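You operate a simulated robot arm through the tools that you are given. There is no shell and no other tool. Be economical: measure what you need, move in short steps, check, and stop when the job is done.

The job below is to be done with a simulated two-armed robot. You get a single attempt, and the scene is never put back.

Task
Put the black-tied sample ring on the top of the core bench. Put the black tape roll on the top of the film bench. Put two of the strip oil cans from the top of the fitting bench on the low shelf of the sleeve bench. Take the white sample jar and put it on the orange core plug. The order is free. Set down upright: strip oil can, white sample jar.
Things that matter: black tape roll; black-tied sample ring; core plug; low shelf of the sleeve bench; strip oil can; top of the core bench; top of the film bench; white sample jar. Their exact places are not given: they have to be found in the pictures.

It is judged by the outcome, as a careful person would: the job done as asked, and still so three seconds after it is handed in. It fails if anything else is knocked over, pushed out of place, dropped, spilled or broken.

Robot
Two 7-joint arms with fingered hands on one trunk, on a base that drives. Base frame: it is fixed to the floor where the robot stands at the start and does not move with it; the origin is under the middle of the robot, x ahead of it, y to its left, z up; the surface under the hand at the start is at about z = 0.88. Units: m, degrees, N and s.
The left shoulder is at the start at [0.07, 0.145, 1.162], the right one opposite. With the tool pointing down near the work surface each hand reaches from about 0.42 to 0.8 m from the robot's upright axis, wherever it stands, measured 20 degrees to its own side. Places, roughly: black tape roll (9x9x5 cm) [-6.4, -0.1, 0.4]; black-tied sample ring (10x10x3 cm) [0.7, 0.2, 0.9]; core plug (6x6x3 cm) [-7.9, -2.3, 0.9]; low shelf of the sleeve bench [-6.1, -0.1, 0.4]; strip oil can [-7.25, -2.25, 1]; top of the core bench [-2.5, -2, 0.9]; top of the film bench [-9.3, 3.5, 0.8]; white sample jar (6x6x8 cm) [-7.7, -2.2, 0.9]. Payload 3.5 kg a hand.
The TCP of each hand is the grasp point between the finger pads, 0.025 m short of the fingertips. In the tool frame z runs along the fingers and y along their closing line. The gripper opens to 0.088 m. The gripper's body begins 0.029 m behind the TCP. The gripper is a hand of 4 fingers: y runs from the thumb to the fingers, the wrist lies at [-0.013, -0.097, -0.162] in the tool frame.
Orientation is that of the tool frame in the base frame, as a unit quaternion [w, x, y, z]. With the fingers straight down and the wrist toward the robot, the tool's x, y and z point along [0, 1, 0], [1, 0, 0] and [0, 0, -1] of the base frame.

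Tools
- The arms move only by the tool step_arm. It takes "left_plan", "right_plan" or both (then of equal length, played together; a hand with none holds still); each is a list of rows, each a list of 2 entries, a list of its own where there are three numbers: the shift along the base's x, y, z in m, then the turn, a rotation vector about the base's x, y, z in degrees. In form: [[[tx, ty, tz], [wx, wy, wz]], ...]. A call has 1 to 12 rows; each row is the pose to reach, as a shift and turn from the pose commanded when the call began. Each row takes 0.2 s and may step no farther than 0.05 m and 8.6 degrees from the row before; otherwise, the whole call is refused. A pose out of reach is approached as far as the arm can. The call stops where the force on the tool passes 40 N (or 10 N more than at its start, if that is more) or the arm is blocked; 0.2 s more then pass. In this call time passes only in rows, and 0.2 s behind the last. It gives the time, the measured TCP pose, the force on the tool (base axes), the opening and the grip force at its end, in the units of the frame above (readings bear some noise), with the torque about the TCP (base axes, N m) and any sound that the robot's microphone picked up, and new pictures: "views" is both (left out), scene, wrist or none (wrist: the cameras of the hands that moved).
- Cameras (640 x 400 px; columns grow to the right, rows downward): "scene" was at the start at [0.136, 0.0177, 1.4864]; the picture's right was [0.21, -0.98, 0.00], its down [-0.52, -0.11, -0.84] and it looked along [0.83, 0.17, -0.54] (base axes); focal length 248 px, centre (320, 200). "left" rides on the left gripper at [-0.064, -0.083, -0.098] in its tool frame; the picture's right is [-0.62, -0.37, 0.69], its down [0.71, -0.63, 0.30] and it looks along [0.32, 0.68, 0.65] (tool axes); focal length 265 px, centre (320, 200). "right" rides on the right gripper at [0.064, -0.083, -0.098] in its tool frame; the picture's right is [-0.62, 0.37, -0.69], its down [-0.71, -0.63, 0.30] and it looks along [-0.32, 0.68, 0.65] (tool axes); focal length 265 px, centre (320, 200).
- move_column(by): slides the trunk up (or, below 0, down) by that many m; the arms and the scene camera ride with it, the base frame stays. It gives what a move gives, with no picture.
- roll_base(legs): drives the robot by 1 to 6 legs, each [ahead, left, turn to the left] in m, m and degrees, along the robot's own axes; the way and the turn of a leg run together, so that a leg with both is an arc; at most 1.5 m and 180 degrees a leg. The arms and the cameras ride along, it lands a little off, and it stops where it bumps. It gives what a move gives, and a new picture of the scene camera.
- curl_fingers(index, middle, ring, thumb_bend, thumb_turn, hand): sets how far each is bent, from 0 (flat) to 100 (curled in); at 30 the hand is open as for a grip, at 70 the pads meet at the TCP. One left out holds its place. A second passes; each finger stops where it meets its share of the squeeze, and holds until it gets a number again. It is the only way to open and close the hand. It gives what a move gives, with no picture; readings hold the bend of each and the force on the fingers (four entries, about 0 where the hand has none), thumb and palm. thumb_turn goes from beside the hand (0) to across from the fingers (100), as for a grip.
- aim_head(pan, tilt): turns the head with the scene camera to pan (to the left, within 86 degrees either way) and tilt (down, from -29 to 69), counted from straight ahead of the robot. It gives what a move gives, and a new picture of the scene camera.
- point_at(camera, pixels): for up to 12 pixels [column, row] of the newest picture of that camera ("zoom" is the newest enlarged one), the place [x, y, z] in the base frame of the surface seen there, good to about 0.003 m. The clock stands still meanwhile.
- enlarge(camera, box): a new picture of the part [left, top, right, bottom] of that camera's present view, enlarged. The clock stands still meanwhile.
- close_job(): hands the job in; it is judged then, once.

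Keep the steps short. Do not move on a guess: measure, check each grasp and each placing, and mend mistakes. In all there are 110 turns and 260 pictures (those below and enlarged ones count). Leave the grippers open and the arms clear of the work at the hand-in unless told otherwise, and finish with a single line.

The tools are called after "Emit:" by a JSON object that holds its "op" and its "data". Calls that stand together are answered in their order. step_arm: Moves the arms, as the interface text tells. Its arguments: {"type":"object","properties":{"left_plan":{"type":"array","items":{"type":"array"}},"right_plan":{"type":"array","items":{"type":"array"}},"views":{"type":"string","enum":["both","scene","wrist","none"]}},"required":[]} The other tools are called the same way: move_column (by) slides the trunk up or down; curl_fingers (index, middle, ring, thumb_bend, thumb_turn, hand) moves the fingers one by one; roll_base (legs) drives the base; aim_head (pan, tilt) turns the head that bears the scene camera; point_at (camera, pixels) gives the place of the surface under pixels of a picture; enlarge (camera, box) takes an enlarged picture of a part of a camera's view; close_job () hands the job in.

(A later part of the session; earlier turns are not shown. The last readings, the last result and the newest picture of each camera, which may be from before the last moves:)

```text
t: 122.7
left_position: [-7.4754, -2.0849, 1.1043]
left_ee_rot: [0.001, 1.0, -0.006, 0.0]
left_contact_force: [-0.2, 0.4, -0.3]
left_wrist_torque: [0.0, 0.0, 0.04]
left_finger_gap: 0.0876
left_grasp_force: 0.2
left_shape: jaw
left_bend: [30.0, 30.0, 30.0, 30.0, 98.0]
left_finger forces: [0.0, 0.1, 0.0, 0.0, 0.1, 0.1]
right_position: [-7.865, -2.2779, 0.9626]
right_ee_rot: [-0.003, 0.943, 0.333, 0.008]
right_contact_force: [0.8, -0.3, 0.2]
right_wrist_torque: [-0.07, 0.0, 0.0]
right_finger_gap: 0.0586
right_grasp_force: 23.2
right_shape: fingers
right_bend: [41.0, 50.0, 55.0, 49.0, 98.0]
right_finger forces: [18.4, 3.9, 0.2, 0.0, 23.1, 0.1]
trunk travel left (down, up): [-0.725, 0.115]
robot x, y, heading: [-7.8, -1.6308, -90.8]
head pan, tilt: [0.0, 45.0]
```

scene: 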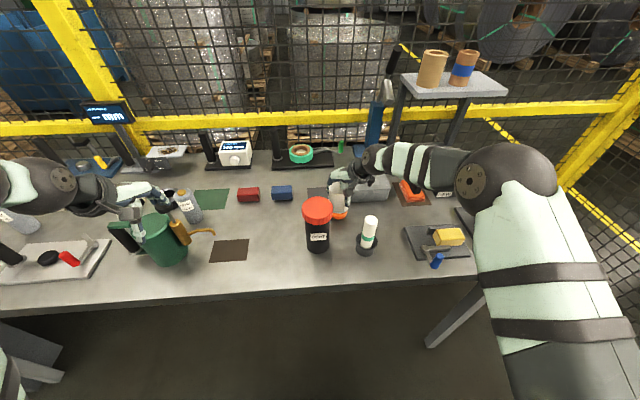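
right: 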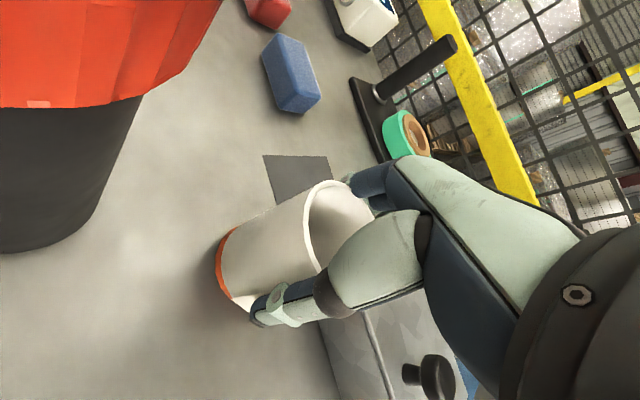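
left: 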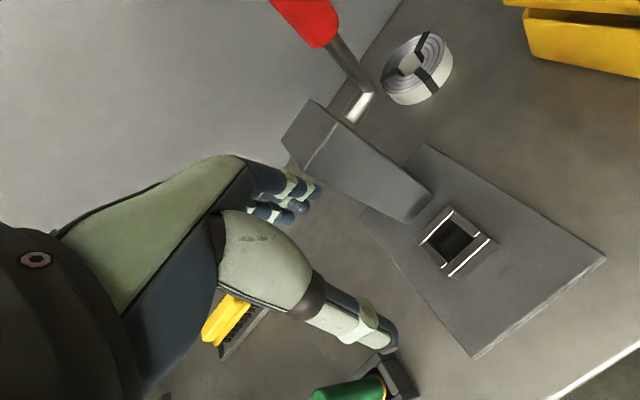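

Emit:
{"op": "step_arm", "data": {"right_plan": [[[0, 0, -0.002], [0, 0, 0]]], "views": "none"}}

```text
t: 123.1
left_position: [-7.4755, -2.0834, 1.1034]
left_ee_rot: [0.002, 1.0, -0.007, 0.0]
left_contact_force: [0.6, -0.1, 0.2]
left_wrist_torque: [0.01, 0.02, -0.01]
left_finger_gap: 0.0877
left_grasp_force: 0.2
left_shape: jaw
left_bend: [30.0, 30.0, 30.0, 30.0, 98.0]
left_finger forces: [0.0, 0.0, 0.1, 0.0, 0.1, 0.1]
right_position: [-7.8656, -2.2775, 0.9616]
right_ee_rot: [-0.001, 0.943, 0.334, 0.008]
right_contact_force: [-1.1, -0.9, 5.6]
right_wrist_torque: [-0.12, -0.06, -0.03]
right_finger_gap: 0.0585
right_grasp_force: 24.5
right_shape: fingers
right_bend: [41.0, 50.0, 55.0, 49.0, 98.0]
right_finger forces: [19.6, 4.3, 0.3, 0.0, 24.4, 0.0]
trunk travel left (down, up): [-0.725, 0.115]
robot x, y, heading: [-7.8016, -1.6257, -90.7]
head pan, tilt: [0.0, 45.0]
```

Seated (about 6 N). Releasing in two small openings.

Emit:
{"op": "curl_fingers", "data": {"hand": "right", "index": 38, "middle": 44, "ring": 46, "thumb_bend": 45}}

Emit:
{"op": "curl_fingers", "data": {"hand": "right", "index": 29, "middle": 29, "ring": 29, "thumb_bend": 29}}

Emit:
{"op": "enlarge", "data": {"camera": "right", "box": [0, 0, 640, 400]}}

```text
t: 124.1
left_position: [-7.4762, -2.0836, 1.1047]
left_ee_rot: [0.002, 1.0, -0.007, 0.0]
left_contact_force: [-0.2, -0.9, 0.2]
left_wrist_torque: [0.01, 0.01, 0.0]
left_finger_gap: 0.0878
left_grasp_force: 0.1
left_shape: jaw
left_bend: [30.0, 30.0, 30.0, 30.0, 98.0]
left_finger forces: [0.1, 0.1, 0.0, 0.1, 0.0, 0.0]
right_position: [-7.8659, -2.2769, 0.9603]
right_ee_rot: [-0.003, 0.943, 0.334, 0.007]
right_contact_force: [-2.1, 1.9, 8.4]
right_wrist_torque: [-0.02, -0.05, -0.01]
right_finger_gap: 0.0697
right_grasp_force: 8.3
right_shape: fingers
right_bend: [34.0, 44.0, 46.0, 44.0, 97.0]
right_finger forces: [7.4, 0.1, 0.1, 0.0, 9.1, 0.0]
trunk travel left (down, up): [-0.725, 0.115]
robot x, y, heading: [-7.8019, -1.6238, -90.8]
head pan, tilt: [0.0, 45.0]
```

```text
t: 125.1
left_position: [-7.4751, -2.0852, 1.1039]
left_ee_rot: [0.001, 1.0, -0.007, 0.001]
left_contact_force: [-1.0, 0.2, -0.7]
left_wrist_torque: [-0.01, 0.01, -0.01]
left_finger_gap: 0.0877
left_grasp_force: 0.0
left_shape: jaw
left_bend: [30.0, 30.0, 30.0, 30.0, 98.0]
left_finger forces: [0.1, 0.1, 0.0, 0.0, 0.1, 0.0]
right_position: [-7.8655, -2.2791, 0.959]
right_ee_rot: [-0.004, 0.942, 0.334, 0.008]
right_contact_force: [0.1, 0.5, -1.0]
right_wrist_torque: [-0.04, 0.01, 0.02]
right_finger_gap: 0.089
right_grasp_force: 0.4
right_shape: fingers
right_bend: [28.0, 28.0, 28.0, 28.0, 95.0]
right_finger forces: [0.1, 0.0, 0.0, 0.0, 0.2, 0.1]
trunk travel left (down, up): [-0.725, 0.115]
robot x, y, heading: [-7.7988, -1.6257, -90.9]
head pan, tilt: [0.0, 45.0]
```

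```text
1.00 times, centred on (320, 200) of right (not enlarged: the box is as wide or as high as the picture)
```

zoom: 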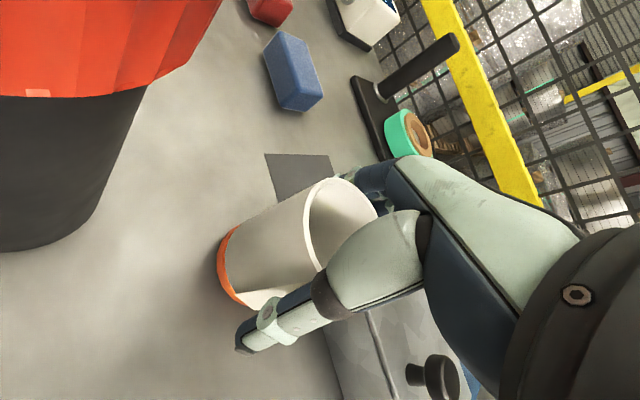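

Emit:
{"op": "curl_fingers", "data": {"hand": "right", "index": 22, "middle": 22, "ring": 22, "thumb_bend": 23}}

Emit:
{"op": "step_arm", "data": {"right_plan": [[[0, 0, 0.02], [0, 0, 0]], [[0, 0, 0.05], [0, 0, 0]], [[0, 0, 0.09], [0, 0, 0]], [[0, 0, 0.13], [0, 0, 0]], [[0, 0, 0.17], [0, 0, 0]], [[-0.03, 0.03, 0.2], [0, 0, -8]], [[-0.06, 0.06, 0.2], [0, 0, -16]], [[-0.08, 0.1, 0.2], [0, 0, -24]], [[-0.09, 0.14, 0.2], [0, 0, -32]], [[-0.1, 0.18, 0.2], [0, 0, -40]]]}}

Emit:
{"op": "enlarge", "data": {"camera": "scene", "box": [290, 150, 410, 250]}}

```text
t: 126.1
left_position: [-7.4758, -2.0846, 1.1039]
left_ee_rot: [0.0, 1.0, -0.007, 0.0]
left_contact_force: [-0.9, -0.2, 0.7]
left_wrist_torque: [-0.02, 0.0, -0.01]
left_finger_gap: 0.0876
left_grasp_force: 0.1
left_shape: jaw
left_bend: [30.0, 30.0, 30.0, 30.0, 98.0]
left_finger forces: [0.1, 0.1, 0.1, 0.0, 0.1, 0.0]
right_position: [-7.8655, -2.2779, 0.9594]
right_ee_rot: [-0.004, 0.943, 0.334, 0.008]
right_contact_force: [-0.9, 0.7, 0.0]
right_wrist_torque: [-0.01, 0.03, 0.0]
right_finger_gap: 0.0992
right_grasp_force: 0.1
right_shape: fingers
right_bend: [22.0, 22.0, 22.0, 23.0, 95.0]
right_finger forces: [0.0, 0.1, 0.0, 0.0, 0.0, 0.0]
trunk travel left (down, up): [-0.725, 0.115]
robot x, y, heading: [-7.8032, -1.6262, -90.9]
head pan, tilt: [0.0, 45.0]
```

```text
refused: row 6 steps farther than a row can; nothing moved
```

```text
4.00 times, centred on (350, 200) of scene
```

zoom: 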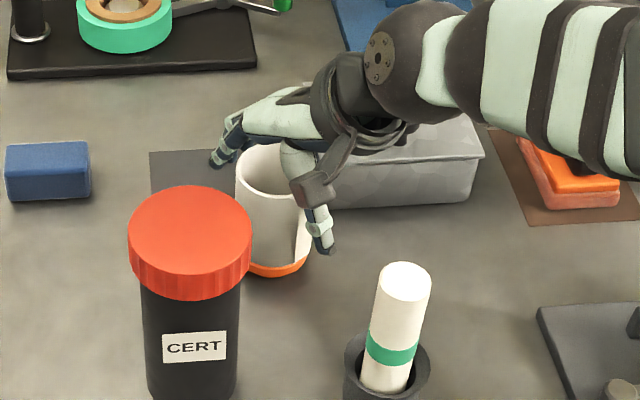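

Emit:
{"op": "step_arm", "data": {"right_plan": [[[0, 0, 0.02], [0, 0, 0]], [[0, 0, 0.05], [0, 0, 0]], [[0, 0, 0.09], [0, 0, 0]], [[0, 0, 0.13], [0, 0, 0]], [[0, 0, 0.17], [0, 0, 0]], [[-0.02, 0.02, 0.19], [0, 0, -8]], [[-0.04, 0.05, 0.2], [0, 0, -16]], [[-0.06, 0.09, 0.2], [0, 0, -24]], [[-0.08, 0.13, 0.2], [0, 0, -32]], [[-0.09, 0.16, 0.2], [0, 0, -40]]]}}

Emit:
{"op": "enlarge", "data": {"camera": "scene", "box": [290, 150, 410, 250]}}

```text
t: 128.3
left_position: [-7.4782, -2.0845, 1.1054]
left_ee_rot: [0.001, 1.0, -0.007, 0.002]
left_contact_force: [-0.3, 0.4, -0.6]
left_wrist_torque: [0.01, 0.01, 0.01]
left_finger_gap: 0.0876
left_grasp_force: 0.0
left_shape: jaw
left_bend: [30.0, 30.0, 30.0, 30.0, 98.0]
left_finger forces: [0.1, 0.0, 0.0, 0.0, 0.0, 0.0]
right_position: [-7.9574, -2.1176, 1.1596]
right_ee_rot: [0.001, 1.0, -0.01, 0.011]
right_contact_force: [-0.7, -0.6, -0.4]
right_wrist_torque: [0.01, 0.01, -0.02]
right_finger_gap: 0.0989
right_grasp_force: 0.1
right_shape: fingers
right_bend: [22.0, 22.0, 22.0, 23.0, 95.0]
right_finger forces: [0.1, 0.1, 0.0, 0.0, 0.0, 0.0]
trunk travel left (down, up): [-0.725, 0.115]
robot x, y, heading: [-7.8011, -1.6271, -90.7]
head pan, tilt: [0.0, 45.0]
```

scene: 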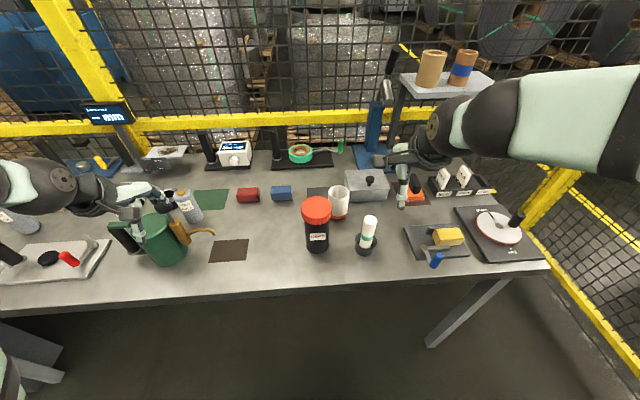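
right: 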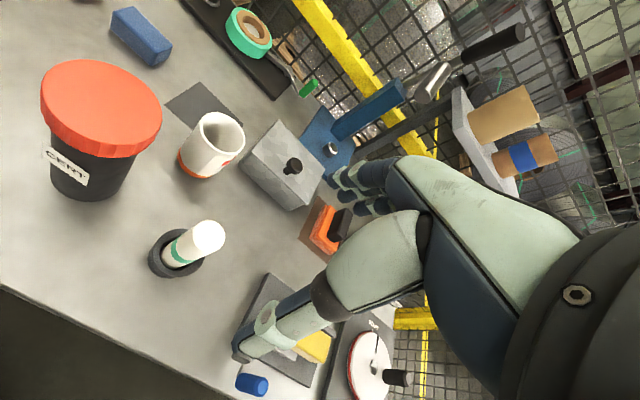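

```text
4.00 times, centred on (350, 200) of scene
```

zoom: 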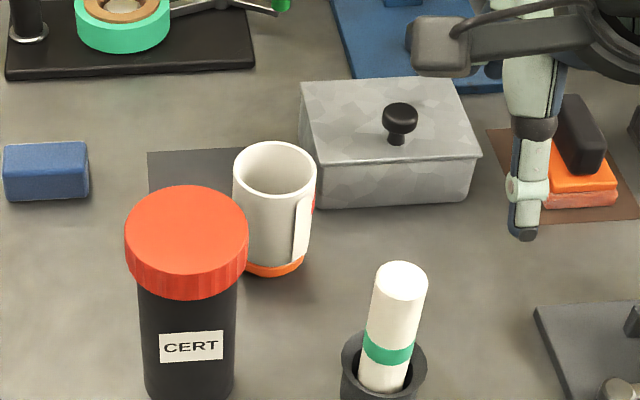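

The jar stands upright on the plug, nothing else was disturbed. Next the cans: I'll drive left 0.65 m to face LIGHT and HEAVY.

Emit:
{"op": "roll_base", "data": {"legs": [[-0.05, 0.65, 0.8]]}}

Emit:
{"op": "aim_head", "data": {"pan": 0, "tilt": 48}}

Emit:
{"op": "enlarge", "data": {"camera": "scene", "box": [200, 130, 440, 290]}}

```text
t: 132.0
left_position: [-6.8166, -2.03, 1.1039]
left_ee_rot: [0.001, 1.0, 0.002, 0.001]
left_contact_force: [-0.4, 0.3, 1.0]
left_wrist_torque: [0.0, 0.01, 0.03]
left_finger_gap: 0.0879
left_grasp_force: 0.2
left_shape: jaw
left_bend: [30.0, 30.0, 30.0, 30.0, 98.0]
left_finger forces: [0.0, 0.0, 0.0, 0.0, 0.1, 0.1]
right_position: [-7.2946, -2.0742, 1.1614]
right_ee_rot: [0.0, 1.0, 0.001, 0.009]
right_contact_force: [0.2, -0.1, -0.1]
right_wrist_torque: [0.01, -0.01, -0.03]
right_finger_gap: 0.0996
right_grasp_force: 0.1
right_shape: fingers
right_bend: [22.0, 22.0, 22.0, 23.0, 95.0]
right_finger forces: [0.0, 0.0, 0.0, 0.0, 0.1, 0.0]
trunk travel left (down, up): [-0.725, 0.115]
robot x, y, heading: [-7.1448, -1.583, -89.6]
head pan, tilt: [0.0, 45.0]
```

scene: 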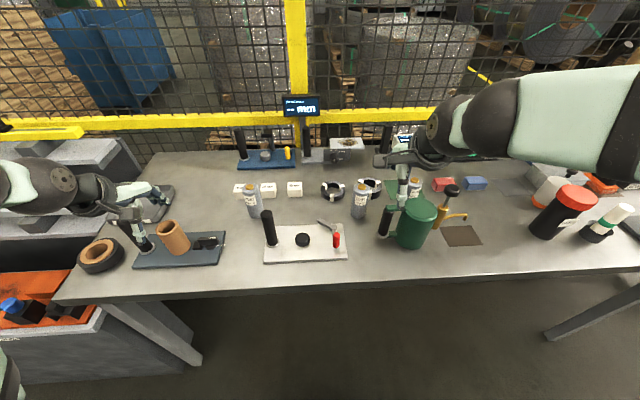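

```text
t: 132.6
left_position: [-6.8152, -2.0303, 1.104]
left_ee_rot: [0.001, 1.0, 0.002, 0.0]
left_contact_force: [-0.4, -0.2, -0.5]
left_wrist_torque: [0.03, 0.0, -0.02]
left_finger_gap: 0.0878
left_grasp_force: 0.1
left_shape: jaw
left_bend: [30.0, 30.0, 30.0, 30.0, 98.0]
left_finger forces: [0.0, 0.0, 0.0, 0.1, 0.0, 0.0]
right_position: [-7.2946, -2.0729, 1.1603]
right_ee_rot: [-0.001, 1.0, 0.001, 0.009]
right_contact_force: [0.2, 0.2, -0.7]
right_wrist_torque: [-0.02, 0.0, 0.0]
right_finger_gap: 0.0993
right_grasp_force: 0.0
right_shape: fingers
right_bend: [22.0, 22.0, 22.0, 23.0, 95.0]
right_finger forces: [0.1, 0.1, 0.0, 0.0, 0.0, 0.0]
trunk travel left (down, up): [-0.725, 0.115]
robot x, y, heading: [-7.149, -1.5808, -89.8]
head pan, tilt: [0.0, 48.0]
```

scene: 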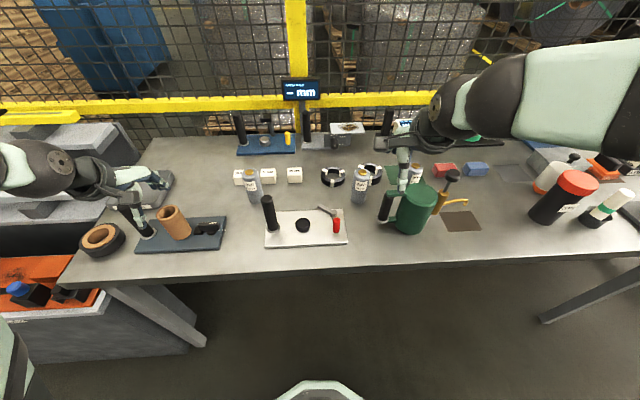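

```text
2.50 times, centred on (320, 210) of scene
```

zoom: 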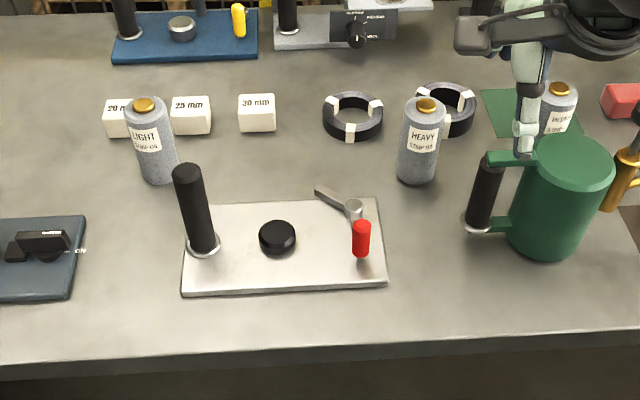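

Emit:
{"op": "point_at", "data": {"camera": "zoom", "pixels": [[144, 105], [126, 112], [166, 110], [148, 112], [160, 182], [425, 104], [404, 110], [445, 112], [424, 112], [416, 183], [187, 170], [485, 160]]}}

Emit:
{"op": "point_at", "data": {"camera": "zoom", "pixels": [[144, 98], [425, 96], [352, 95], [352, 138], [322, 115], [382, 110], [118, 135], [200, 240], [150, 150], [420, 150], [440, 130], [470, 115]]}}

```text
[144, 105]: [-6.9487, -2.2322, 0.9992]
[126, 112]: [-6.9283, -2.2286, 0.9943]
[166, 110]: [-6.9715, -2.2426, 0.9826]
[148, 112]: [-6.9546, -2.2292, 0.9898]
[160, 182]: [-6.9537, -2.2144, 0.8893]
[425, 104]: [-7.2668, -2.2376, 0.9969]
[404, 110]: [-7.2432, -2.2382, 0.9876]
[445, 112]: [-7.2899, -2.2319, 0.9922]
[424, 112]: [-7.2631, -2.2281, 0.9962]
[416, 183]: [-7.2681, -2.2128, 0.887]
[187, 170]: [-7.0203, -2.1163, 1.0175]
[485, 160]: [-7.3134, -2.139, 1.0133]
```

```text
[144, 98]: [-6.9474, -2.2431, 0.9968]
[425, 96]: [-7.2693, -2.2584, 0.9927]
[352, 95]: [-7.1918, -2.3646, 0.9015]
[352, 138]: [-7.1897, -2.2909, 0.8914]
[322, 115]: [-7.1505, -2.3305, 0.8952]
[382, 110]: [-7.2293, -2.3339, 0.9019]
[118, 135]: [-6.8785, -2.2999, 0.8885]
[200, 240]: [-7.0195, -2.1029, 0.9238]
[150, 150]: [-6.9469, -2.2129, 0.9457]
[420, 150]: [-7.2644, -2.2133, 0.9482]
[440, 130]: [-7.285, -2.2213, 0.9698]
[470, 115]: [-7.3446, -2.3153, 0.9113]
```

LIGHT is centred at (-6.950, -2.238) and HEAVY at (-7.266, -2.238), each about 0.11 tall. I'll bring the left hand over LIGHT and the right over HEAVY.

Emit:
{"op": "step_arm", "data": {"left_plan": [[[-0.023, -0.035, 0.0], [0, 0, 0]], [[-0.045, -0.07, 0.0], [0, 0, 0]], [[-0.068, -0.105, 0.0], [0, 0, 0]], [[-0.09, -0.14, 0.0], [0, 0, 0]], [[-0.113, -0.175, 0.0], [0, 0, 0]], [[-0.135, -0.208, -0.01], [0, 0, 0]]], "right_plan": [[[0.005, -0.028, 0.0], [0, 0, 0]], [[0.01, -0.056, 0.0], [0, 0, 0]], [[0.015, -0.084, 0.0], [0, 0, 0]], [[0.02, -0.112, -0.02], [0, 0, 0]], [[0.025, -0.14, -0.04], [0, 0, 0]], [[0.0286, -0.165, -0.065], [0, 0, 0]]]}}

Emit:
{"op": "curl_fingers", "data": {"hand": "right", "index": 30, "middle": 30, "ring": 30, "thumb_bend": 30}}

```text
t: 134.0
left_position: [-6.952, -2.2449, 1.0933]
left_ee_rot: [-0.001, 1.0, 0.002, 0.0]
left_contact_force: [0.2, 0.3, -0.5]
left_wrist_torque: [-0.01, -0.01, 0.01]
left_finger_gap: 0.0878
left_grasp_force: 0.1
left_shape: jaw
left_bend: [30.0, 30.0, 30.0, 30.0, 98.0]
left_finger forces: [0.1, 0.0, 0.0, 0.0, 0.0, 0.0]
right_position: [-7.2665, -2.2426, 1.0916]
right_ee_rot: [-0.002, 1.0, 0.0, 0.009]
right_contact_force: [-0.1, -0.1, -0.6]
right_wrist_torque: [0.04, 0.0, -0.03]
right_finger_gap: 0.0993
right_grasp_force: 0.0
right_shape: fingers
right_bend: [22.0, 22.0, 22.0, 23.0, 95.0]
right_finger forces: [0.0, 0.0, 0.1, 0.0, 0.0, 0.0]
trunk travel left (down, up): [-0.725, 0.115]
robot x, y, heading: [-7.1499, -1.5771, -89.8]
head pan, tilt: [0.0, 48.0]
```

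scene: 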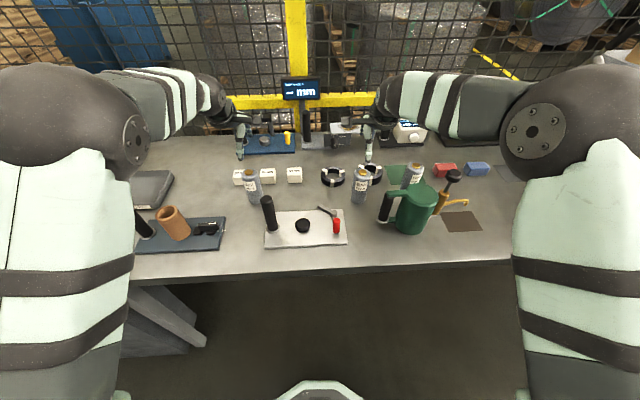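
right: 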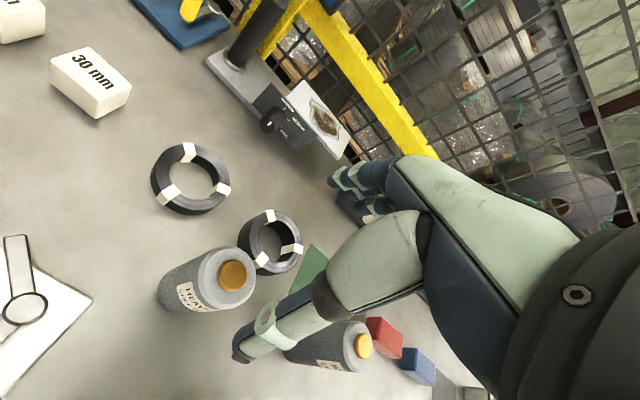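
left: 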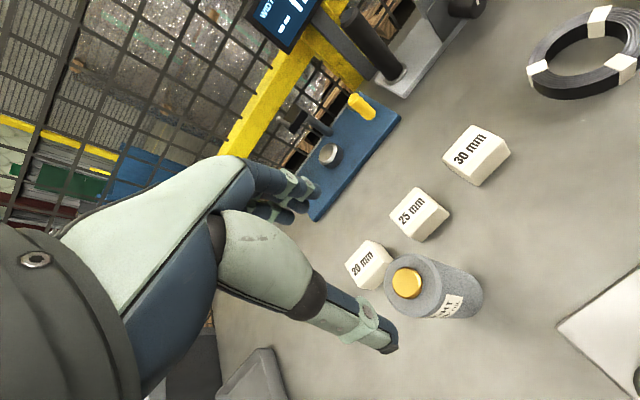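

```text
t: 135.0
left_position: [-6.9512, -2.2411, 1.0964]
left_ee_rot: [0.001, 1.0, 0.002, 0.0]
left_contact_force: [-0.4, -0.3, 0.0]
left_wrist_torque: [-0.01, 0.0, 0.01]
left_finger_gap: 0.0876
left_grasp_force: 0.1
left_shape: jaw
left_bend: [30.0, 30.0, 30.0, 30.0, 98.0]
left_finger forces: [0.0, 0.1, 0.1, 0.1, 0.1, 0.1]
right_position: [-7.2655, -2.2383, 1.0942]
right_ee_rot: [-0.001, 1.0, 0.0, 0.008]
right_contact_force: [0.8, 0.1, 0.4]
right_wrist_torque: [0.02, 0.02, 0.0]
right_finger_gap: 0.0858
right_grasp_force: 0.1
right_shape: fingers
right_bend: [30.0, 30.0, 30.0, 30.0, 95.0]
right_finger forces: [0.0, 0.0, 0.0, 0.1, 0.0, 0.0]
trunk travel left (down, up): [-0.725, 0.115]
robot x, y, heading: [-7.1479, -1.5784, -89.7]
head pan, tilt: [0.0, 48.0]
```

Emit:
{"op": "point_at", "data": {"camera": "right", "pixels": [[232, 275], [207, 262], [250, 295], [250, 258], [213, 305]]}}

Emit:
{"op": "point_at", "data": {"camera": "left", "pixels": [[407, 283], [388, 275], [430, 265], [412, 310], [435, 295]]}}

```text
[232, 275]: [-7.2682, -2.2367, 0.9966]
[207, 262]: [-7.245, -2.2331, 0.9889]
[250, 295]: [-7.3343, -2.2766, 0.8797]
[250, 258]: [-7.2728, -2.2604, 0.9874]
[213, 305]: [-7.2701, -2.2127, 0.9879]
```

```text
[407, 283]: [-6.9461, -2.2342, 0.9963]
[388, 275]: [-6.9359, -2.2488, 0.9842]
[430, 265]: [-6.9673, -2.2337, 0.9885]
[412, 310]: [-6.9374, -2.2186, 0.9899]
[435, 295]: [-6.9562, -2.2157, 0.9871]
```

Emit:
{"op": "step_arm", "data": {"left_plan": [[[0.002, 0.004, -0.04], [0, 0, 0]], [[0.002, 0.004, -0.08], [0, 0, 0]], [[0.002, 0.004, -0.1], [0, 0, 0]], [[0.002, 0.004, -0.117], [0, 0, 0]]], "right_plan": [[[-0.002, 0.001, -0.04], [0, 0, 0]], [[-0.002, 0.001, -0.08], [0, 0, 0]], [[-0.002, 0.001, -0.1], [0, 0, 0]], [[-0.002, 0.001, -0.115], [0, 0, 0]]]}}

```text
t: 136.0
left_position: [-6.9487, -2.236, 0.9775]
left_ee_rot: [0.0, 1.0, 0.001, -0.001]
left_contact_force: [-0.2, 0.6, -0.4]
left_wrist_torque: [-0.02, -0.03, -0.02]
left_finger_gap: 0.0877
left_grasp_force: 0.1
left_shape: jaw
left_bend: [30.0, 30.0, 30.0, 30.0, 98.0]
left_finger forces: [0.0, 0.0, 0.0, 0.1, 0.0, 0.0]
right_position: [-7.2681, -2.238, 0.9799]
right_ee_rot: [-0.002, 1.0, 0.0, 0.009]
right_contact_force: [0.0, 0.4, 0.0]
right_wrist_torque: [0.01, 0.03, 0.0]
right_finger_gap: 0.0853
right_grasp_force: 0.1
right_shape: fingers
right_bend: [30.0, 30.0, 30.0, 30.0, 95.0]
right_finger forces: [0.0, 0.1, 0.0, 0.1, 0.1, 0.0]
trunk travel left (down, up): [-0.725, 0.115]
robot x, y, heading: [-7.1468, -1.5801, -89.7]
head pan, tilt: [0.0, 48.0]
```

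scene: 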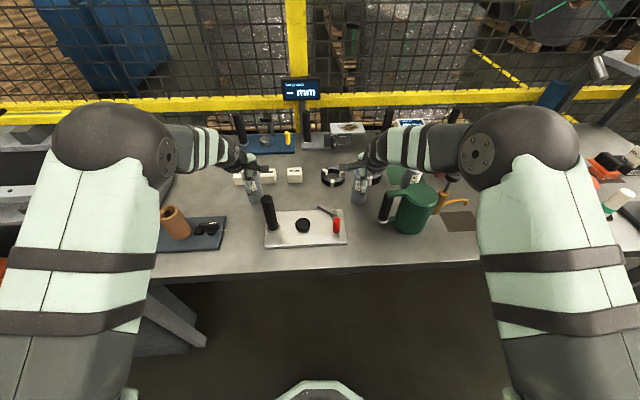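
right: 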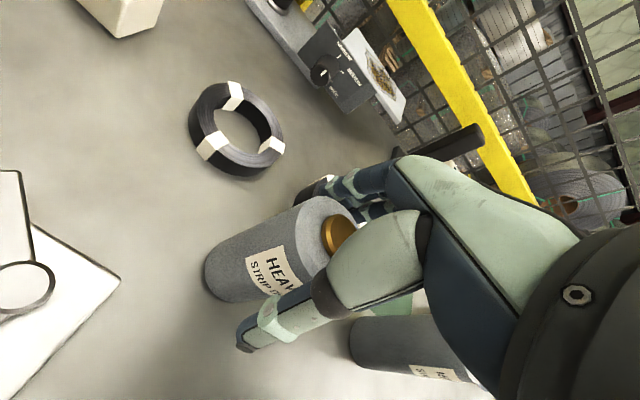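
left: 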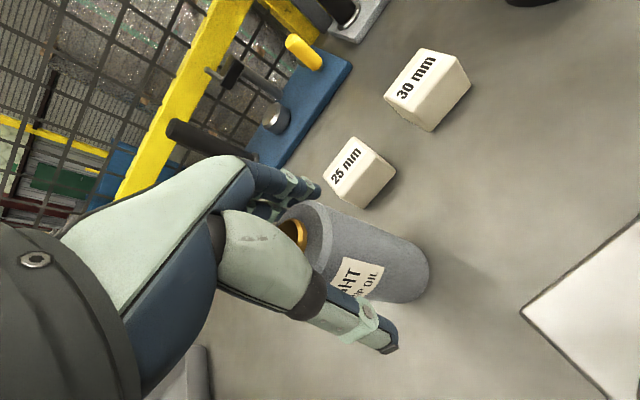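

Both hands straddle their cans. Closing both.

Emit:
{"op": "curl_fingers", "data": {"hand": "left", "index": 60, "middle": 60, "ring": 60, "thumb_bend": 60}}

Emit:
{"op": "curl_fingers", "data": {"hand": "right", "index": 60, "middle": 60, "ring": 60, "thumb_bend": 60}}

Emit:
{"op": "step_arm", "data": {"left_plan": [[[0, 0, 0.015], [0, 0, 0]], [[0, 0, 0.04], [0, 0, 0]]], "right_plan": [[[0, 0, 0.015], [0, 0, 0]], [[0, 0, 0.04], [0, 0, 0]]]}}

```text
t: 137.0
left_position: [-6.9495, -2.2354, 0.9775]
left_ee_rot: [0.0, 1.0, 0.002, 0.0]
left_contact_force: [-0.6, -0.7, 0.5]
left_wrist_torque: [-0.06, 0.0, 0.01]
left_finger_gap: 0.0394
left_grasp_force: 9.6
left_shape: fingers
left_bend: [53.0, 54.0, 59.0, 51.0, 96.0]
left_finger forces: [4.2, 4.7, 0.7, 0.0, 9.4, 0.1]
right_position: [-7.2682, -2.2383, 0.9802]
right_ee_rot: [-0.001, 1.0, 0.0, 0.009]
right_contact_force: [1.0, -1.0, -1.0]
right_wrist_torque: [0.06, -0.01, 0.01]
right_finger_gap: 0.0854
right_grasp_force: 0.0
right_shape: fingers
right_bend: [30.0, 30.0, 30.0, 30.0, 95.0]
right_finger forces: [0.0, 0.1, 0.0, 0.0, 0.0, 0.0]
trunk travel left (down, up): [-0.725, 0.115]
robot x, y, heading: [-7.1456, -1.5783, -89.7]
head pan, tilt: [0.0, 48.0]
```

```text
t: 138.0
left_position: [-6.9487, -2.2344, 0.9805]
left_ee_rot: [0.001, 1.0, 0.002, 0.001]
left_contact_force: [0.1, 1.1, 0.8]
left_wrist_torque: [-0.03, -0.04, -0.01]
left_finger_gap: 0.0396
left_grasp_force: 9.3
left_shape: fingers
left_bend: [53.0, 54.0, 59.0, 51.0, 96.0]
left_finger forces: [4.1, 4.8, 0.6, 0.1, 9.3, 0.0]
right_position: [-7.2669, -2.238, 0.9796]
right_ee_rot: [-0.001, 1.0, 0.0, 0.009]
right_contact_force: [-0.9, -0.5, 0.8]
right_wrist_torque: [-0.11, 0.0, -0.01]
right_finger_gap: 0.0412
right_grasp_force: 9.5
right_shape: fingers
right_bend: [51.0, 54.0, 60.0, 51.0, 98.0]
right_finger forces: [5.7, 4.4, 0.0, 0.0, 9.6, 0.1]
trunk travel left (down, up): [-0.725, 0.115]
robot x, y, heading: [-7.1471, -1.5862, -89.7]
head pan, tilt: [0.0, 48.0]
```

```text
t: 138.6
left_position: [-6.9474, -2.2345, 1.0184]
left_ee_rot: [0.002, 1.0, 0.002, 0.001]
left_contact_force: [-0.4, 0.8, -1.8]
left_wrist_torque: [0.02, 0.03, -0.02]
left_finger_gap: 0.0395
left_grasp_force: 9.1
left_shape: fingers
left_bend: [53.0, 54.0, 59.0, 51.0, 96.0]
left_finger forces: [4.0, 4.4, 0.6, 0.0, 9.0, 0.1]
right_position: [-7.2672, -2.2352, 1.02]
right_ee_rot: [-0.002, 1.0, 0.0, 0.008]
right_contact_force: [0.1, 0.5, -1.9]
right_wrist_torque: [0.01, 0.01, -0.02]
right_finger_gap: 0.0414
right_grasp_force: 9.4
right_shape: fingers
right_bend: [51.0, 55.0, 60.0, 51.0, 98.0]
right_finger forces: [5.5, 3.9, 0.1, 0.0, 9.6, 0.0]
trunk travel left (down, up): [-0.725, 0.115]
robot x, y, heading: [-7.1474, -1.5791, -89.9]
head pan, tilt: [0.0, 48.0]
```

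scene: 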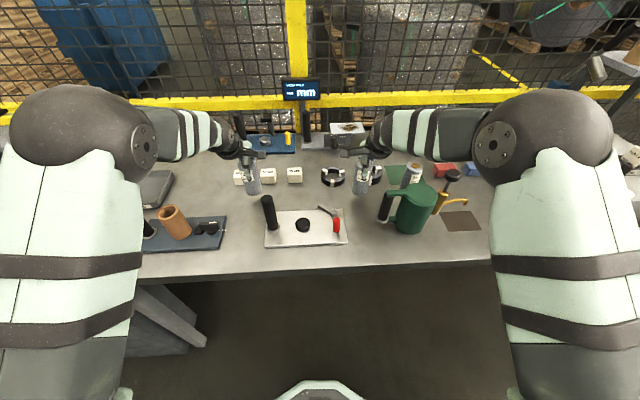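
right: 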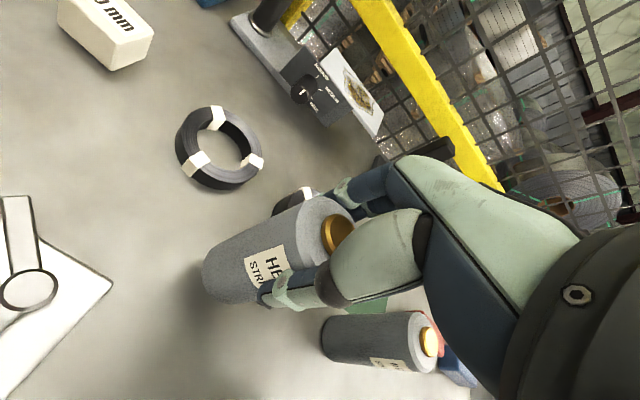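
left: 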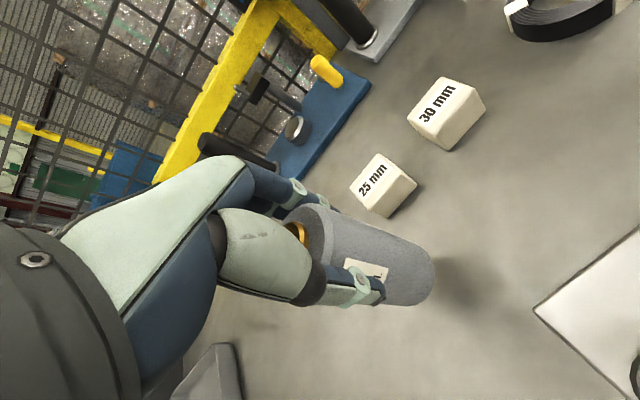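

Both cans are lifted. I'll firm both grips, lift higher and pull back.

Emit:
{"op": "curl_fingers", "data": {"hand": "left", "index": 66, "middle": 66, "thumb_bend": 66}}

Emit:
{"op": "curl_fingers", "data": {"hand": "right", "index": 66, "middle": 66, "thumb_bend": 66}}

Emit:
{"op": "step_arm", "data": {"left_plan": [[[0, 0, 0.04], [0, 0, 0]], [[0, 0, 0.08], [0, 0, 0]], [[0, 0, 0.12], [0, 0, 0]], [[0, 0, 0.15], [0, 0, 0]], [[0.02, 0.04, 0.15], [0, 0, 0]], [[0.04, 0.08, 0.15], [0, 0, 0]], [[0.06, 0.12, 0.15], [0, 0, 0]], [[0.08, 0.16, 0.15], [0, 0, 0]]], "right_plan": [[[0, 0, 0.04], [0, 0, 0]], [[0, 0, 0.08], [0, 0, 0]], [[0, 0, 0.12], [0, 0, 0]], [[0, 0, 0.15], [0, 0, 0]], [[-0.02, 0.04, 0.15], [0, 0, 0]], [[-0.04, 0.08, 0.15], [0, 0, 0]], [[-0.06, 0.12, 0.15], [0, 0, 0]], [[-0.08, 0.16, 0.15], [0, 0, 0]]]}}

```text
t: 139.6
left_position: [-6.9479, -2.2358, 1.0175]
left_ee_rot: [0.0, 1.0, 0.002, 0.0]
left_contact_force: [0.9, -0.3, -2.3]
left_wrist_torque: [-0.02, -0.03, 0.02]
left_finger_gap: 0.0386
left_grasp_force: 12.7
left_shape: fingers
left_bend: [55.0, 57.0, 60.0, 50.0, 96.0]
left_finger forces: [6.1, 6.8, 0.0, 0.0, 12.9, 0.0]
right_position: [-7.2684, -2.2374, 1.019]
right_ee_rot: [-0.001, 1.0, 0.0, 0.009]
right_contact_force: [0.2, -0.1, -1.9]
right_wrist_torque: [-0.01, 0.01, -0.02]
right_finger_gap: 0.0412
right_grasp_force: 8.8
right_shape: fingers
right_bend: [51.0, 55.0, 60.0, 51.0, 98.0]
right_finger forces: [5.4, 3.8, 0.0, 0.0, 9.7, 0.0]
trunk travel left (down, up): [-0.725, 0.115]
robot x, y, heading: [-7.1482, -1.5828, -89.7]
head pan, tilt: [0.0, 48.0]
```

```text
t: 140.6
left_position: [-6.9478, -2.2365, 1.0165]
left_ee_rot: [0.0, 1.0, 0.002, 0.001]
left_contact_force: [0.4, -0.3, -2.2]
left_wrist_torque: [-0.01, -0.04, -0.02]
left_finger_gap: 0.0386
left_grasp_force: 12.4
left_shape: fingers
left_bend: [55.0, 57.0, 60.0, 50.0, 96.0]
left_finger forces: [6.1, 6.7, 0.0, 0.0, 12.8, 0.1]
right_position: [-7.2674, -2.2367, 1.0189]
right_ee_rot: [0.0, 1.0, 0.0, 0.009]
right_contact_force: [-0.5, 0.1, -1.6]
right_wrist_torque: [-0.01, -0.01, 0.01]
right_finger_gap: 0.0407
right_grasp_force: 15.1
right_shape: fingers
right_bend: [53.0, 57.0, 60.0, 51.0, 98.0]
right_finger forces: [8.0, 6.5, 0.0, 0.0, 14.9, 0.1]
trunk travel left (down, up): [-0.725, 0.115]
robot x, y, heading: [-7.1453, -1.5787, -89.8]
head pan, tilt: [0.0, 48.0]
```

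```text
t: 142.4
left_position: [-6.8735, -2.0705, 1.1705]
left_ee_rot: [0.003, 1.0, 0.001, 0.002]
left_contact_force: [0.2, 0.9, -1.8]
left_wrist_torque: [0.0, -0.04, 0.03]
left_finger_gap: 0.0381
left_grasp_force: 12.7
left_shape: fingers
left_bend: [55.0, 58.0, 60.0, 51.0, 96.0]
left_finger forces: [6.3, 6.6, 0.1, 0.0, 12.8, 0.1]
right_position: [-7.3541, -2.0727, 1.1697]
right_ee_rot: [0.001, 1.0, 0.001, 0.011]
right_contact_force: [-0.8, -0.1, -1.5]
right_wrist_torque: [-0.01, -0.05, 0.0]
right_finger_gap: 0.0401
right_grasp_force: 14.9
right_shape: fingers
right_bend: [53.0, 57.0, 60.0, 51.0, 98.0]
right_finger forces: [8.0, 6.6, 0.0, 0.0, 14.7, 0.0]
trunk travel left (down, up): [-0.725, 0.115]
robot x, y, heading: [-7.1468, -1.5808, -89.8]
head pan, tilt: [0.0, 48.0]
```

scene: 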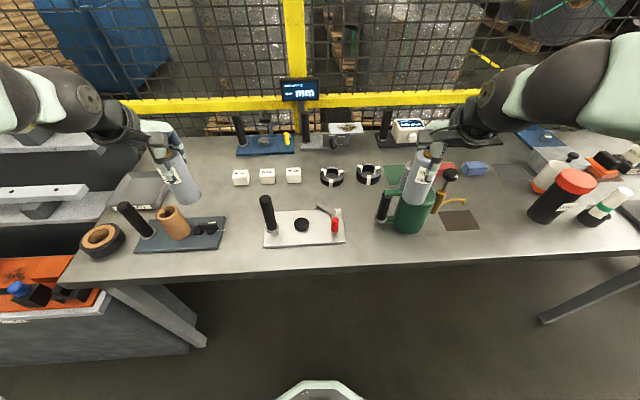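
right: 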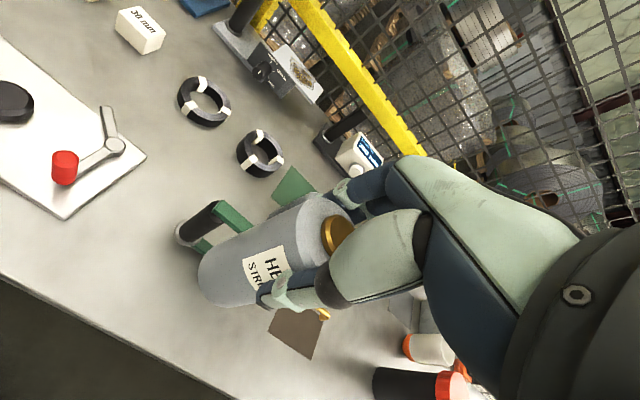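
left: 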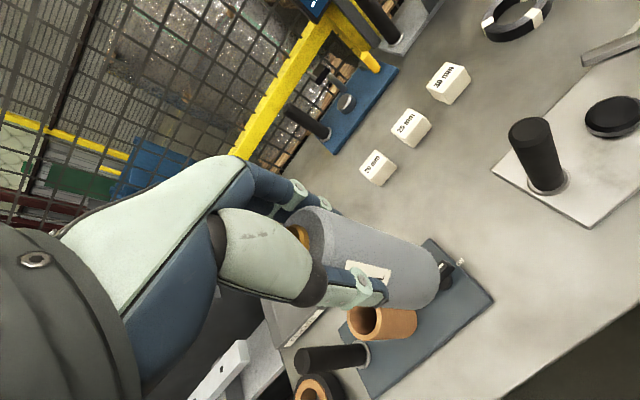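

Backing up and turning to face the sleeve bench.

Emit:
{"op": "roll_base", "data": {"legs": [[-0.42, 0, 0], [0, 0, 90], [0, 0, 90]]}}

Emit:
{"op": "aim_head", "data": {"pan": -35, "tilt": 35}}

```text
t: 152.6
left_position: [-7.4202, -0.6598, 1.1675]
left_ee_rot: [-0.001, 0.007, 1.0, 0.001]
left_contact_force: [-0.1, 0.3, -1.9]
left_wrist_torque: [0.03, 0.02, 0.0]
left_finger_gap: 0.037
left_grasp_force: 12.2
left_shape: fingers
left_bend: [56.0, 58.0, 60.0, 51.0, 96.0]
left_finger forces: [5.7, 6.3, 0.0, 0.1, 11.4, 0.1]
right_position: [-6.9385, -0.6662, 1.1687]
right_ee_rot: [-0.008, 0.008, 1.0, 0.0]
right_contact_force: [0.2, -0.2, -1.7]
right_wrist_torque: [0.03, -0.02, 0.03]
right_finger_gap: 0.0399
right_grasp_force: 13.5
right_shape: fingers
right_bend: [53.0, 58.0, 60.0, 52.0, 98.0]
right_finger forces: [7.6, 6.3, 0.0, 0.1, 13.7, 0.0]
trunk travel left (down, up): [-0.725, 0.115]
robot x, y, heading: [-7.148, -1.1625, 89.3]
head pan, tilt: [0.0, 48.0]
```

scene: 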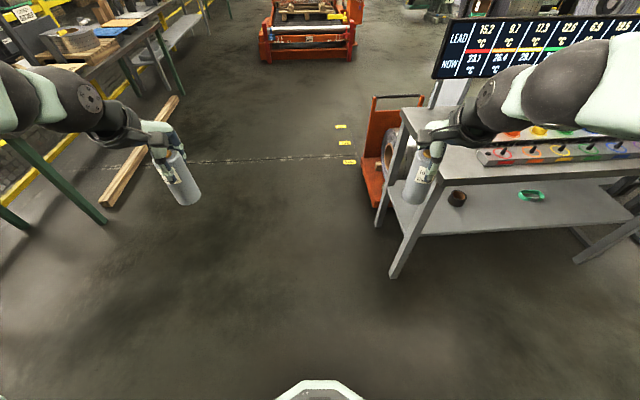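

```text
t: 153.6
left_position: [-7.4206, -0.6608, 1.1669]
left_ee_rot: [-0.001, 0.007, 1.0, 0.0]
left_contact_force: [0.1, 0.4, -1.2]
left_wrist_torque: [0.01, -0.01, -0.01]
left_finger_gap: 0.0376
left_grasp_force: 12.0
left_shape: fingers
left_bend: [56.0, 58.0, 60.0, 51.0, 96.0]
left_finger forces: [5.6, 6.2, 0.1, 0.1, 11.5, 0.1]
right_position: [-6.9391, -0.6669, 1.1681]
right_ee_rot: [-0.008, 0.008, 1.0, -0.001]
right_contact_force: [-0.2, 0.9, -1.7]
right_wrist_torque: [0.03, -0.03, 0.01]
right_finger_gap: 0.0396
right_grasp_force: 14.3
right_shape: fingers
right_bend: [53.0, 58.0, 60.0, 52.0, 98.0]
right_finger forces: [7.7, 6.2, 0.0, 0.0, 13.7, 0.0]
trunk travel left (down, up): [-0.725, 0.115]
robot x, y, heading: [-7.1461, -1.1567, 89.1]
head pan, tilt: [-35.0, 35.0]
```

scene: 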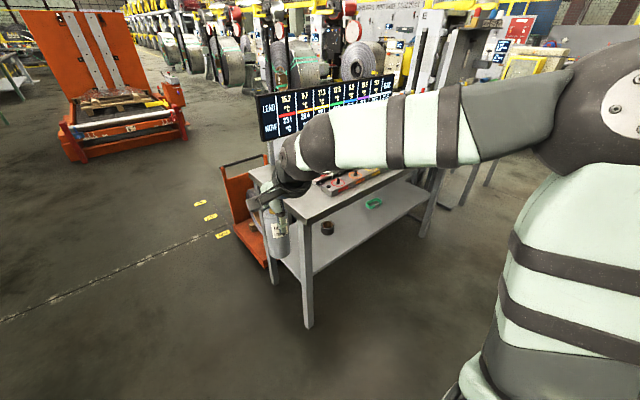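

The sleeve bench has its low shelf with a black roll on it. I'll slide right 0.95 m to face it.

Emit:
{"op": "roll_base", "data": {"legs": [[0, -0.95, 0.9]]}}

Emit:
{"op": "aim_head", "data": {"pan": 0, "tilt": 45}}

```text
t: 158.6
left_position: [-6.4826, -0.6675, 1.1678]
left_ee_rot: [0.0, -0.01, 1.0, 0.0]
left_contact_force: [-0.4, -0.7, -2.4]
left_wrist_torque: [0.0, -0.03, -0.02]
left_finger_gap: 0.0375
left_grasp_force: 11.9
left_shape: fingers
left_bend: [56.0, 58.0, 60.0, 51.0, 96.0]
left_finger forces: [5.7, 6.1, 0.1, 0.0, 11.5, 0.0]
right_position: [-6.0031, -0.6577, 1.168]
right_ee_rot: [-0.009, -0.007, 1.0, -0.001]
right_contact_force: [-0.1, 0.5, -1.2]
right_wrist_torque: [-0.03, 0.01, -0.01]
right_finger_gap: 0.0395
right_grasp_force: 14.0
right_shape: fingers
right_bend: [53.0, 58.0, 60.0, 52.0, 98.0]
right_finger forces: [7.7, 6.2, 0.1, 0.0, 13.7, 0.0]
trunk travel left (down, up): [-0.725, 0.115]
robot x, y, heading: [-6.1994, -1.1585, 90.7]
head pan, tilt: [-35.0, 35.0]
```

scene: 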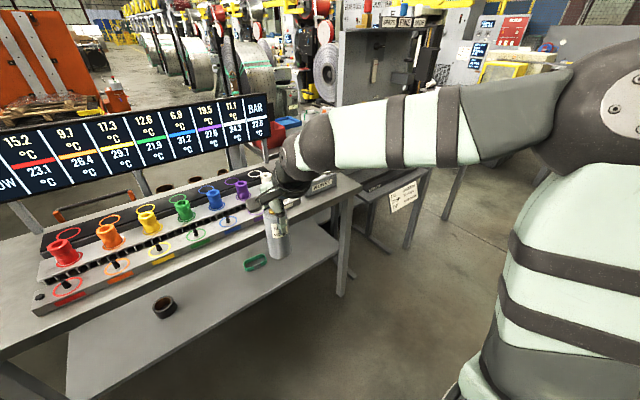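

```text
t: 159.6
left_position: [-6.4837, -0.6679, 1.168]
left_ee_rot: [0.0, -0.009, 1.0, 0.0]
left_contact_force: [-0.5, 0.3, -1.4]
left_wrist_torque: [0.0, 0.02, 0.01]
left_finger_gap: 0.0375
left_grasp_force: 11.9
left_shape: fingers
left_bend: [56.0, 58.0, 60.0, 51.0, 96.0]
left_finger forces: [5.6, 6.2, 0.0, 0.0, 11.6, 0.1]
right_position: [-6.003, -0.6593, 1.1686]
right_ee_rot: [-0.009, -0.007, 1.0, -0.001]
right_contact_force: [0.4, -0.1, -1.8]
right_wrist_torque: [0.0, 0.0, -0.02]
right_finger_gap: 0.0396
right_grasp_force: 13.5
right_shape: fingers
right_bend: [53.0, 58.0, 60.0, 52.0, 98.0]
right_finger forces: [7.7, 6.3, 0.1, 0.0, 13.6, 0.0]
trunk travel left (down, up): [-0.725, 0.115]
robot x, y, heading: [-6.1966, -1.1574, 90.8]
head pan, tilt: [0.0, 45.0]
```

scene: 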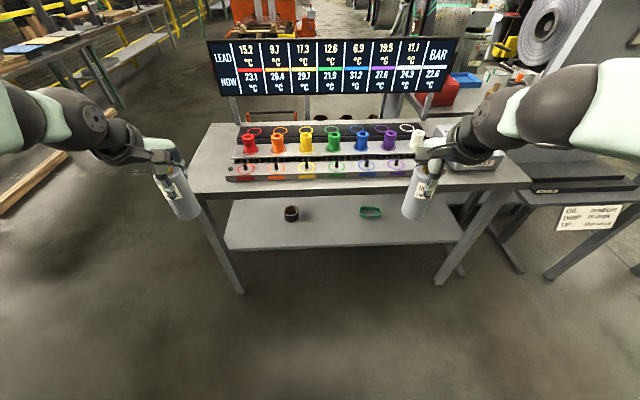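

Emit:
{"op": "point_at", "data": {"camera": "scene", "pixels": [[245, 240], [330, 238], [450, 235], [290, 215], [370, 212], [240, 285], [437, 278], [200, 195], [520, 190], [330, 200], [330, 190], [250, 215]]}}

Emit:
{"op": "enlarge", "data": {"camera": "scene", "box": [190, 150, 530, 290]}}

```text
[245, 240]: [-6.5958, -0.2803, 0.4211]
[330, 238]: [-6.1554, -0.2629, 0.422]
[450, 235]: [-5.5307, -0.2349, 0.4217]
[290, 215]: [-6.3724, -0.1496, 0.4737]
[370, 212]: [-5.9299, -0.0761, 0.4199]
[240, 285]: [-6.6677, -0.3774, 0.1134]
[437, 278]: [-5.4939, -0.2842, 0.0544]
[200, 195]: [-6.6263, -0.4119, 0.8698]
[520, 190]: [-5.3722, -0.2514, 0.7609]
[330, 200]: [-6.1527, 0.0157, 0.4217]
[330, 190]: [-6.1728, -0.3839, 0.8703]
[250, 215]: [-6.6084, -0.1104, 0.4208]
```

```text
1.88 times, centred on (360, 220) of scene
```

zoom: 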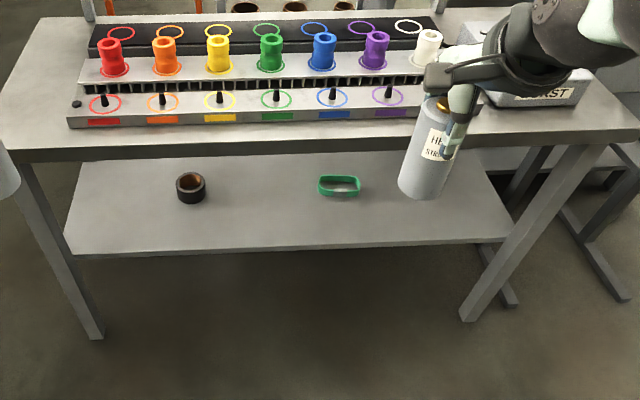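

The shelf is at z = 0.421 with its front at y ≈ -0.28, and the bench top overhangs to y ≈ -0.41. I'll place the cans at about (-5.72, -0.18) and (-6.1, -0.18), away from the roll. Slide right 0.3 m, then lower the trunk by 0.55 m.

Emit:
{"op": "roll_base", "data": {"legs": [[0, -0.3, 1.6]]}}

Emit:
{"op": "move_column", "data": {"by": -0.55}}

Emit:
{"op": "aim_head", "data": {"pan": 0, "tilt": 30}}

```text
t: 161.6
left_position: [-6.2092, -0.6671, 1.1667]
left_ee_rot: [0.0, -0.025, 1.0, 0.0]
left_contact_force: [-0.3, -0.8, -2.4]
left_wrist_torque: [0.0, -0.01, 0.01]
left_finger_gap: 0.0371
left_grasp_force: 11.3
left_shape: fingers
left_bend: [56.0, 58.0, 60.0, 51.0, 96.0]
left_finger forces: [5.7, 6.2, 0.0, 0.1, 11.5, 0.0]
right_position: [-5.7304, -0.643, 1.1687]
right_ee_rot: [-0.007, -0.024, 1.0, -0.001]
right_contact_force: [-0.7, -0.5, -1.8]
right_wrist_torque: [0.02, -0.04, 0.02]
right_finger_gap: 0.0396
right_grasp_force: 13.7
right_shape: fingers
right_bend: [53.0, 58.0, 60.0, 52.0, 98.0]
right_finger forces: [7.7, 6.2, 0.0, 0.0, 13.7, 0.0]
trunk travel left (down, up): [-0.725, 0.115]
robot x, y, heading: [-5.9059, -1.1474, 92.7]
head pan, tilt: [0.0, 45.0]
```

scene: 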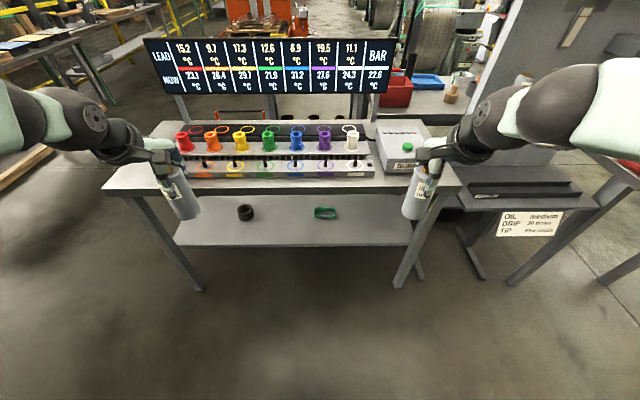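

```text
refused: -0.55 is not a number from -0.4 to 0.4
```

```text
t: 162.4
left_position: [-6.2084, -0.668, 1.1681]
left_ee_rot: [-0.001, -0.025, 1.0, 0.001]
left_contact_force: [0.6, 0.6, -1.6]
left_wrist_torque: [0.02, -0.05, -0.01]
left_finger_gap: 0.0374
left_grasp_force: 11.8
left_shape: fingers
left_bend: [56.0, 58.0, 60.0, 51.0, 96.0]
left_finger forces: [5.8, 6.2, 0.0, 0.1, 11.5, 0.0]
right_position: [-5.7284, -0.6433, 1.169]
right_ee_rot: [-0.01, -0.023, 1.0, -0.002]
right_contact_force: [-0.4, 0.7, -2.3]
right_wrist_torque: [-0.02, 0.01, 0.01]
right_finger_gap: 0.0395
right_grasp_force: 14.0
right_shape: fingers
right_bend: [53.0, 58.0, 60.0, 52.0, 98.0]
right_finger forces: [7.7, 6.2, 0.0, 0.1, 13.7, 0.0]
trunk travel left (down, up): [-0.725, 0.115]
robot x, y, heading: [-5.9048, -1.1531, 92.8]
head pan, tilt: [0.0, 30.0]
```

scene: 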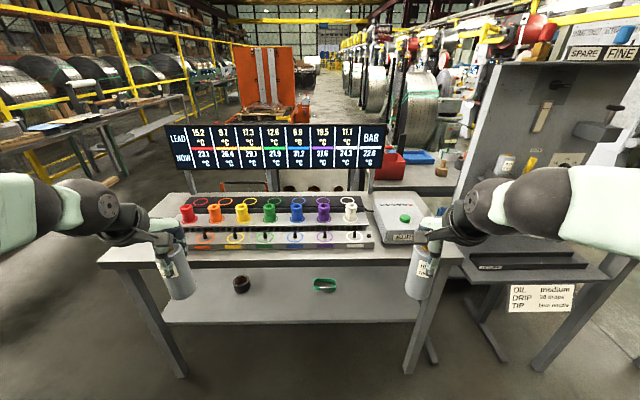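

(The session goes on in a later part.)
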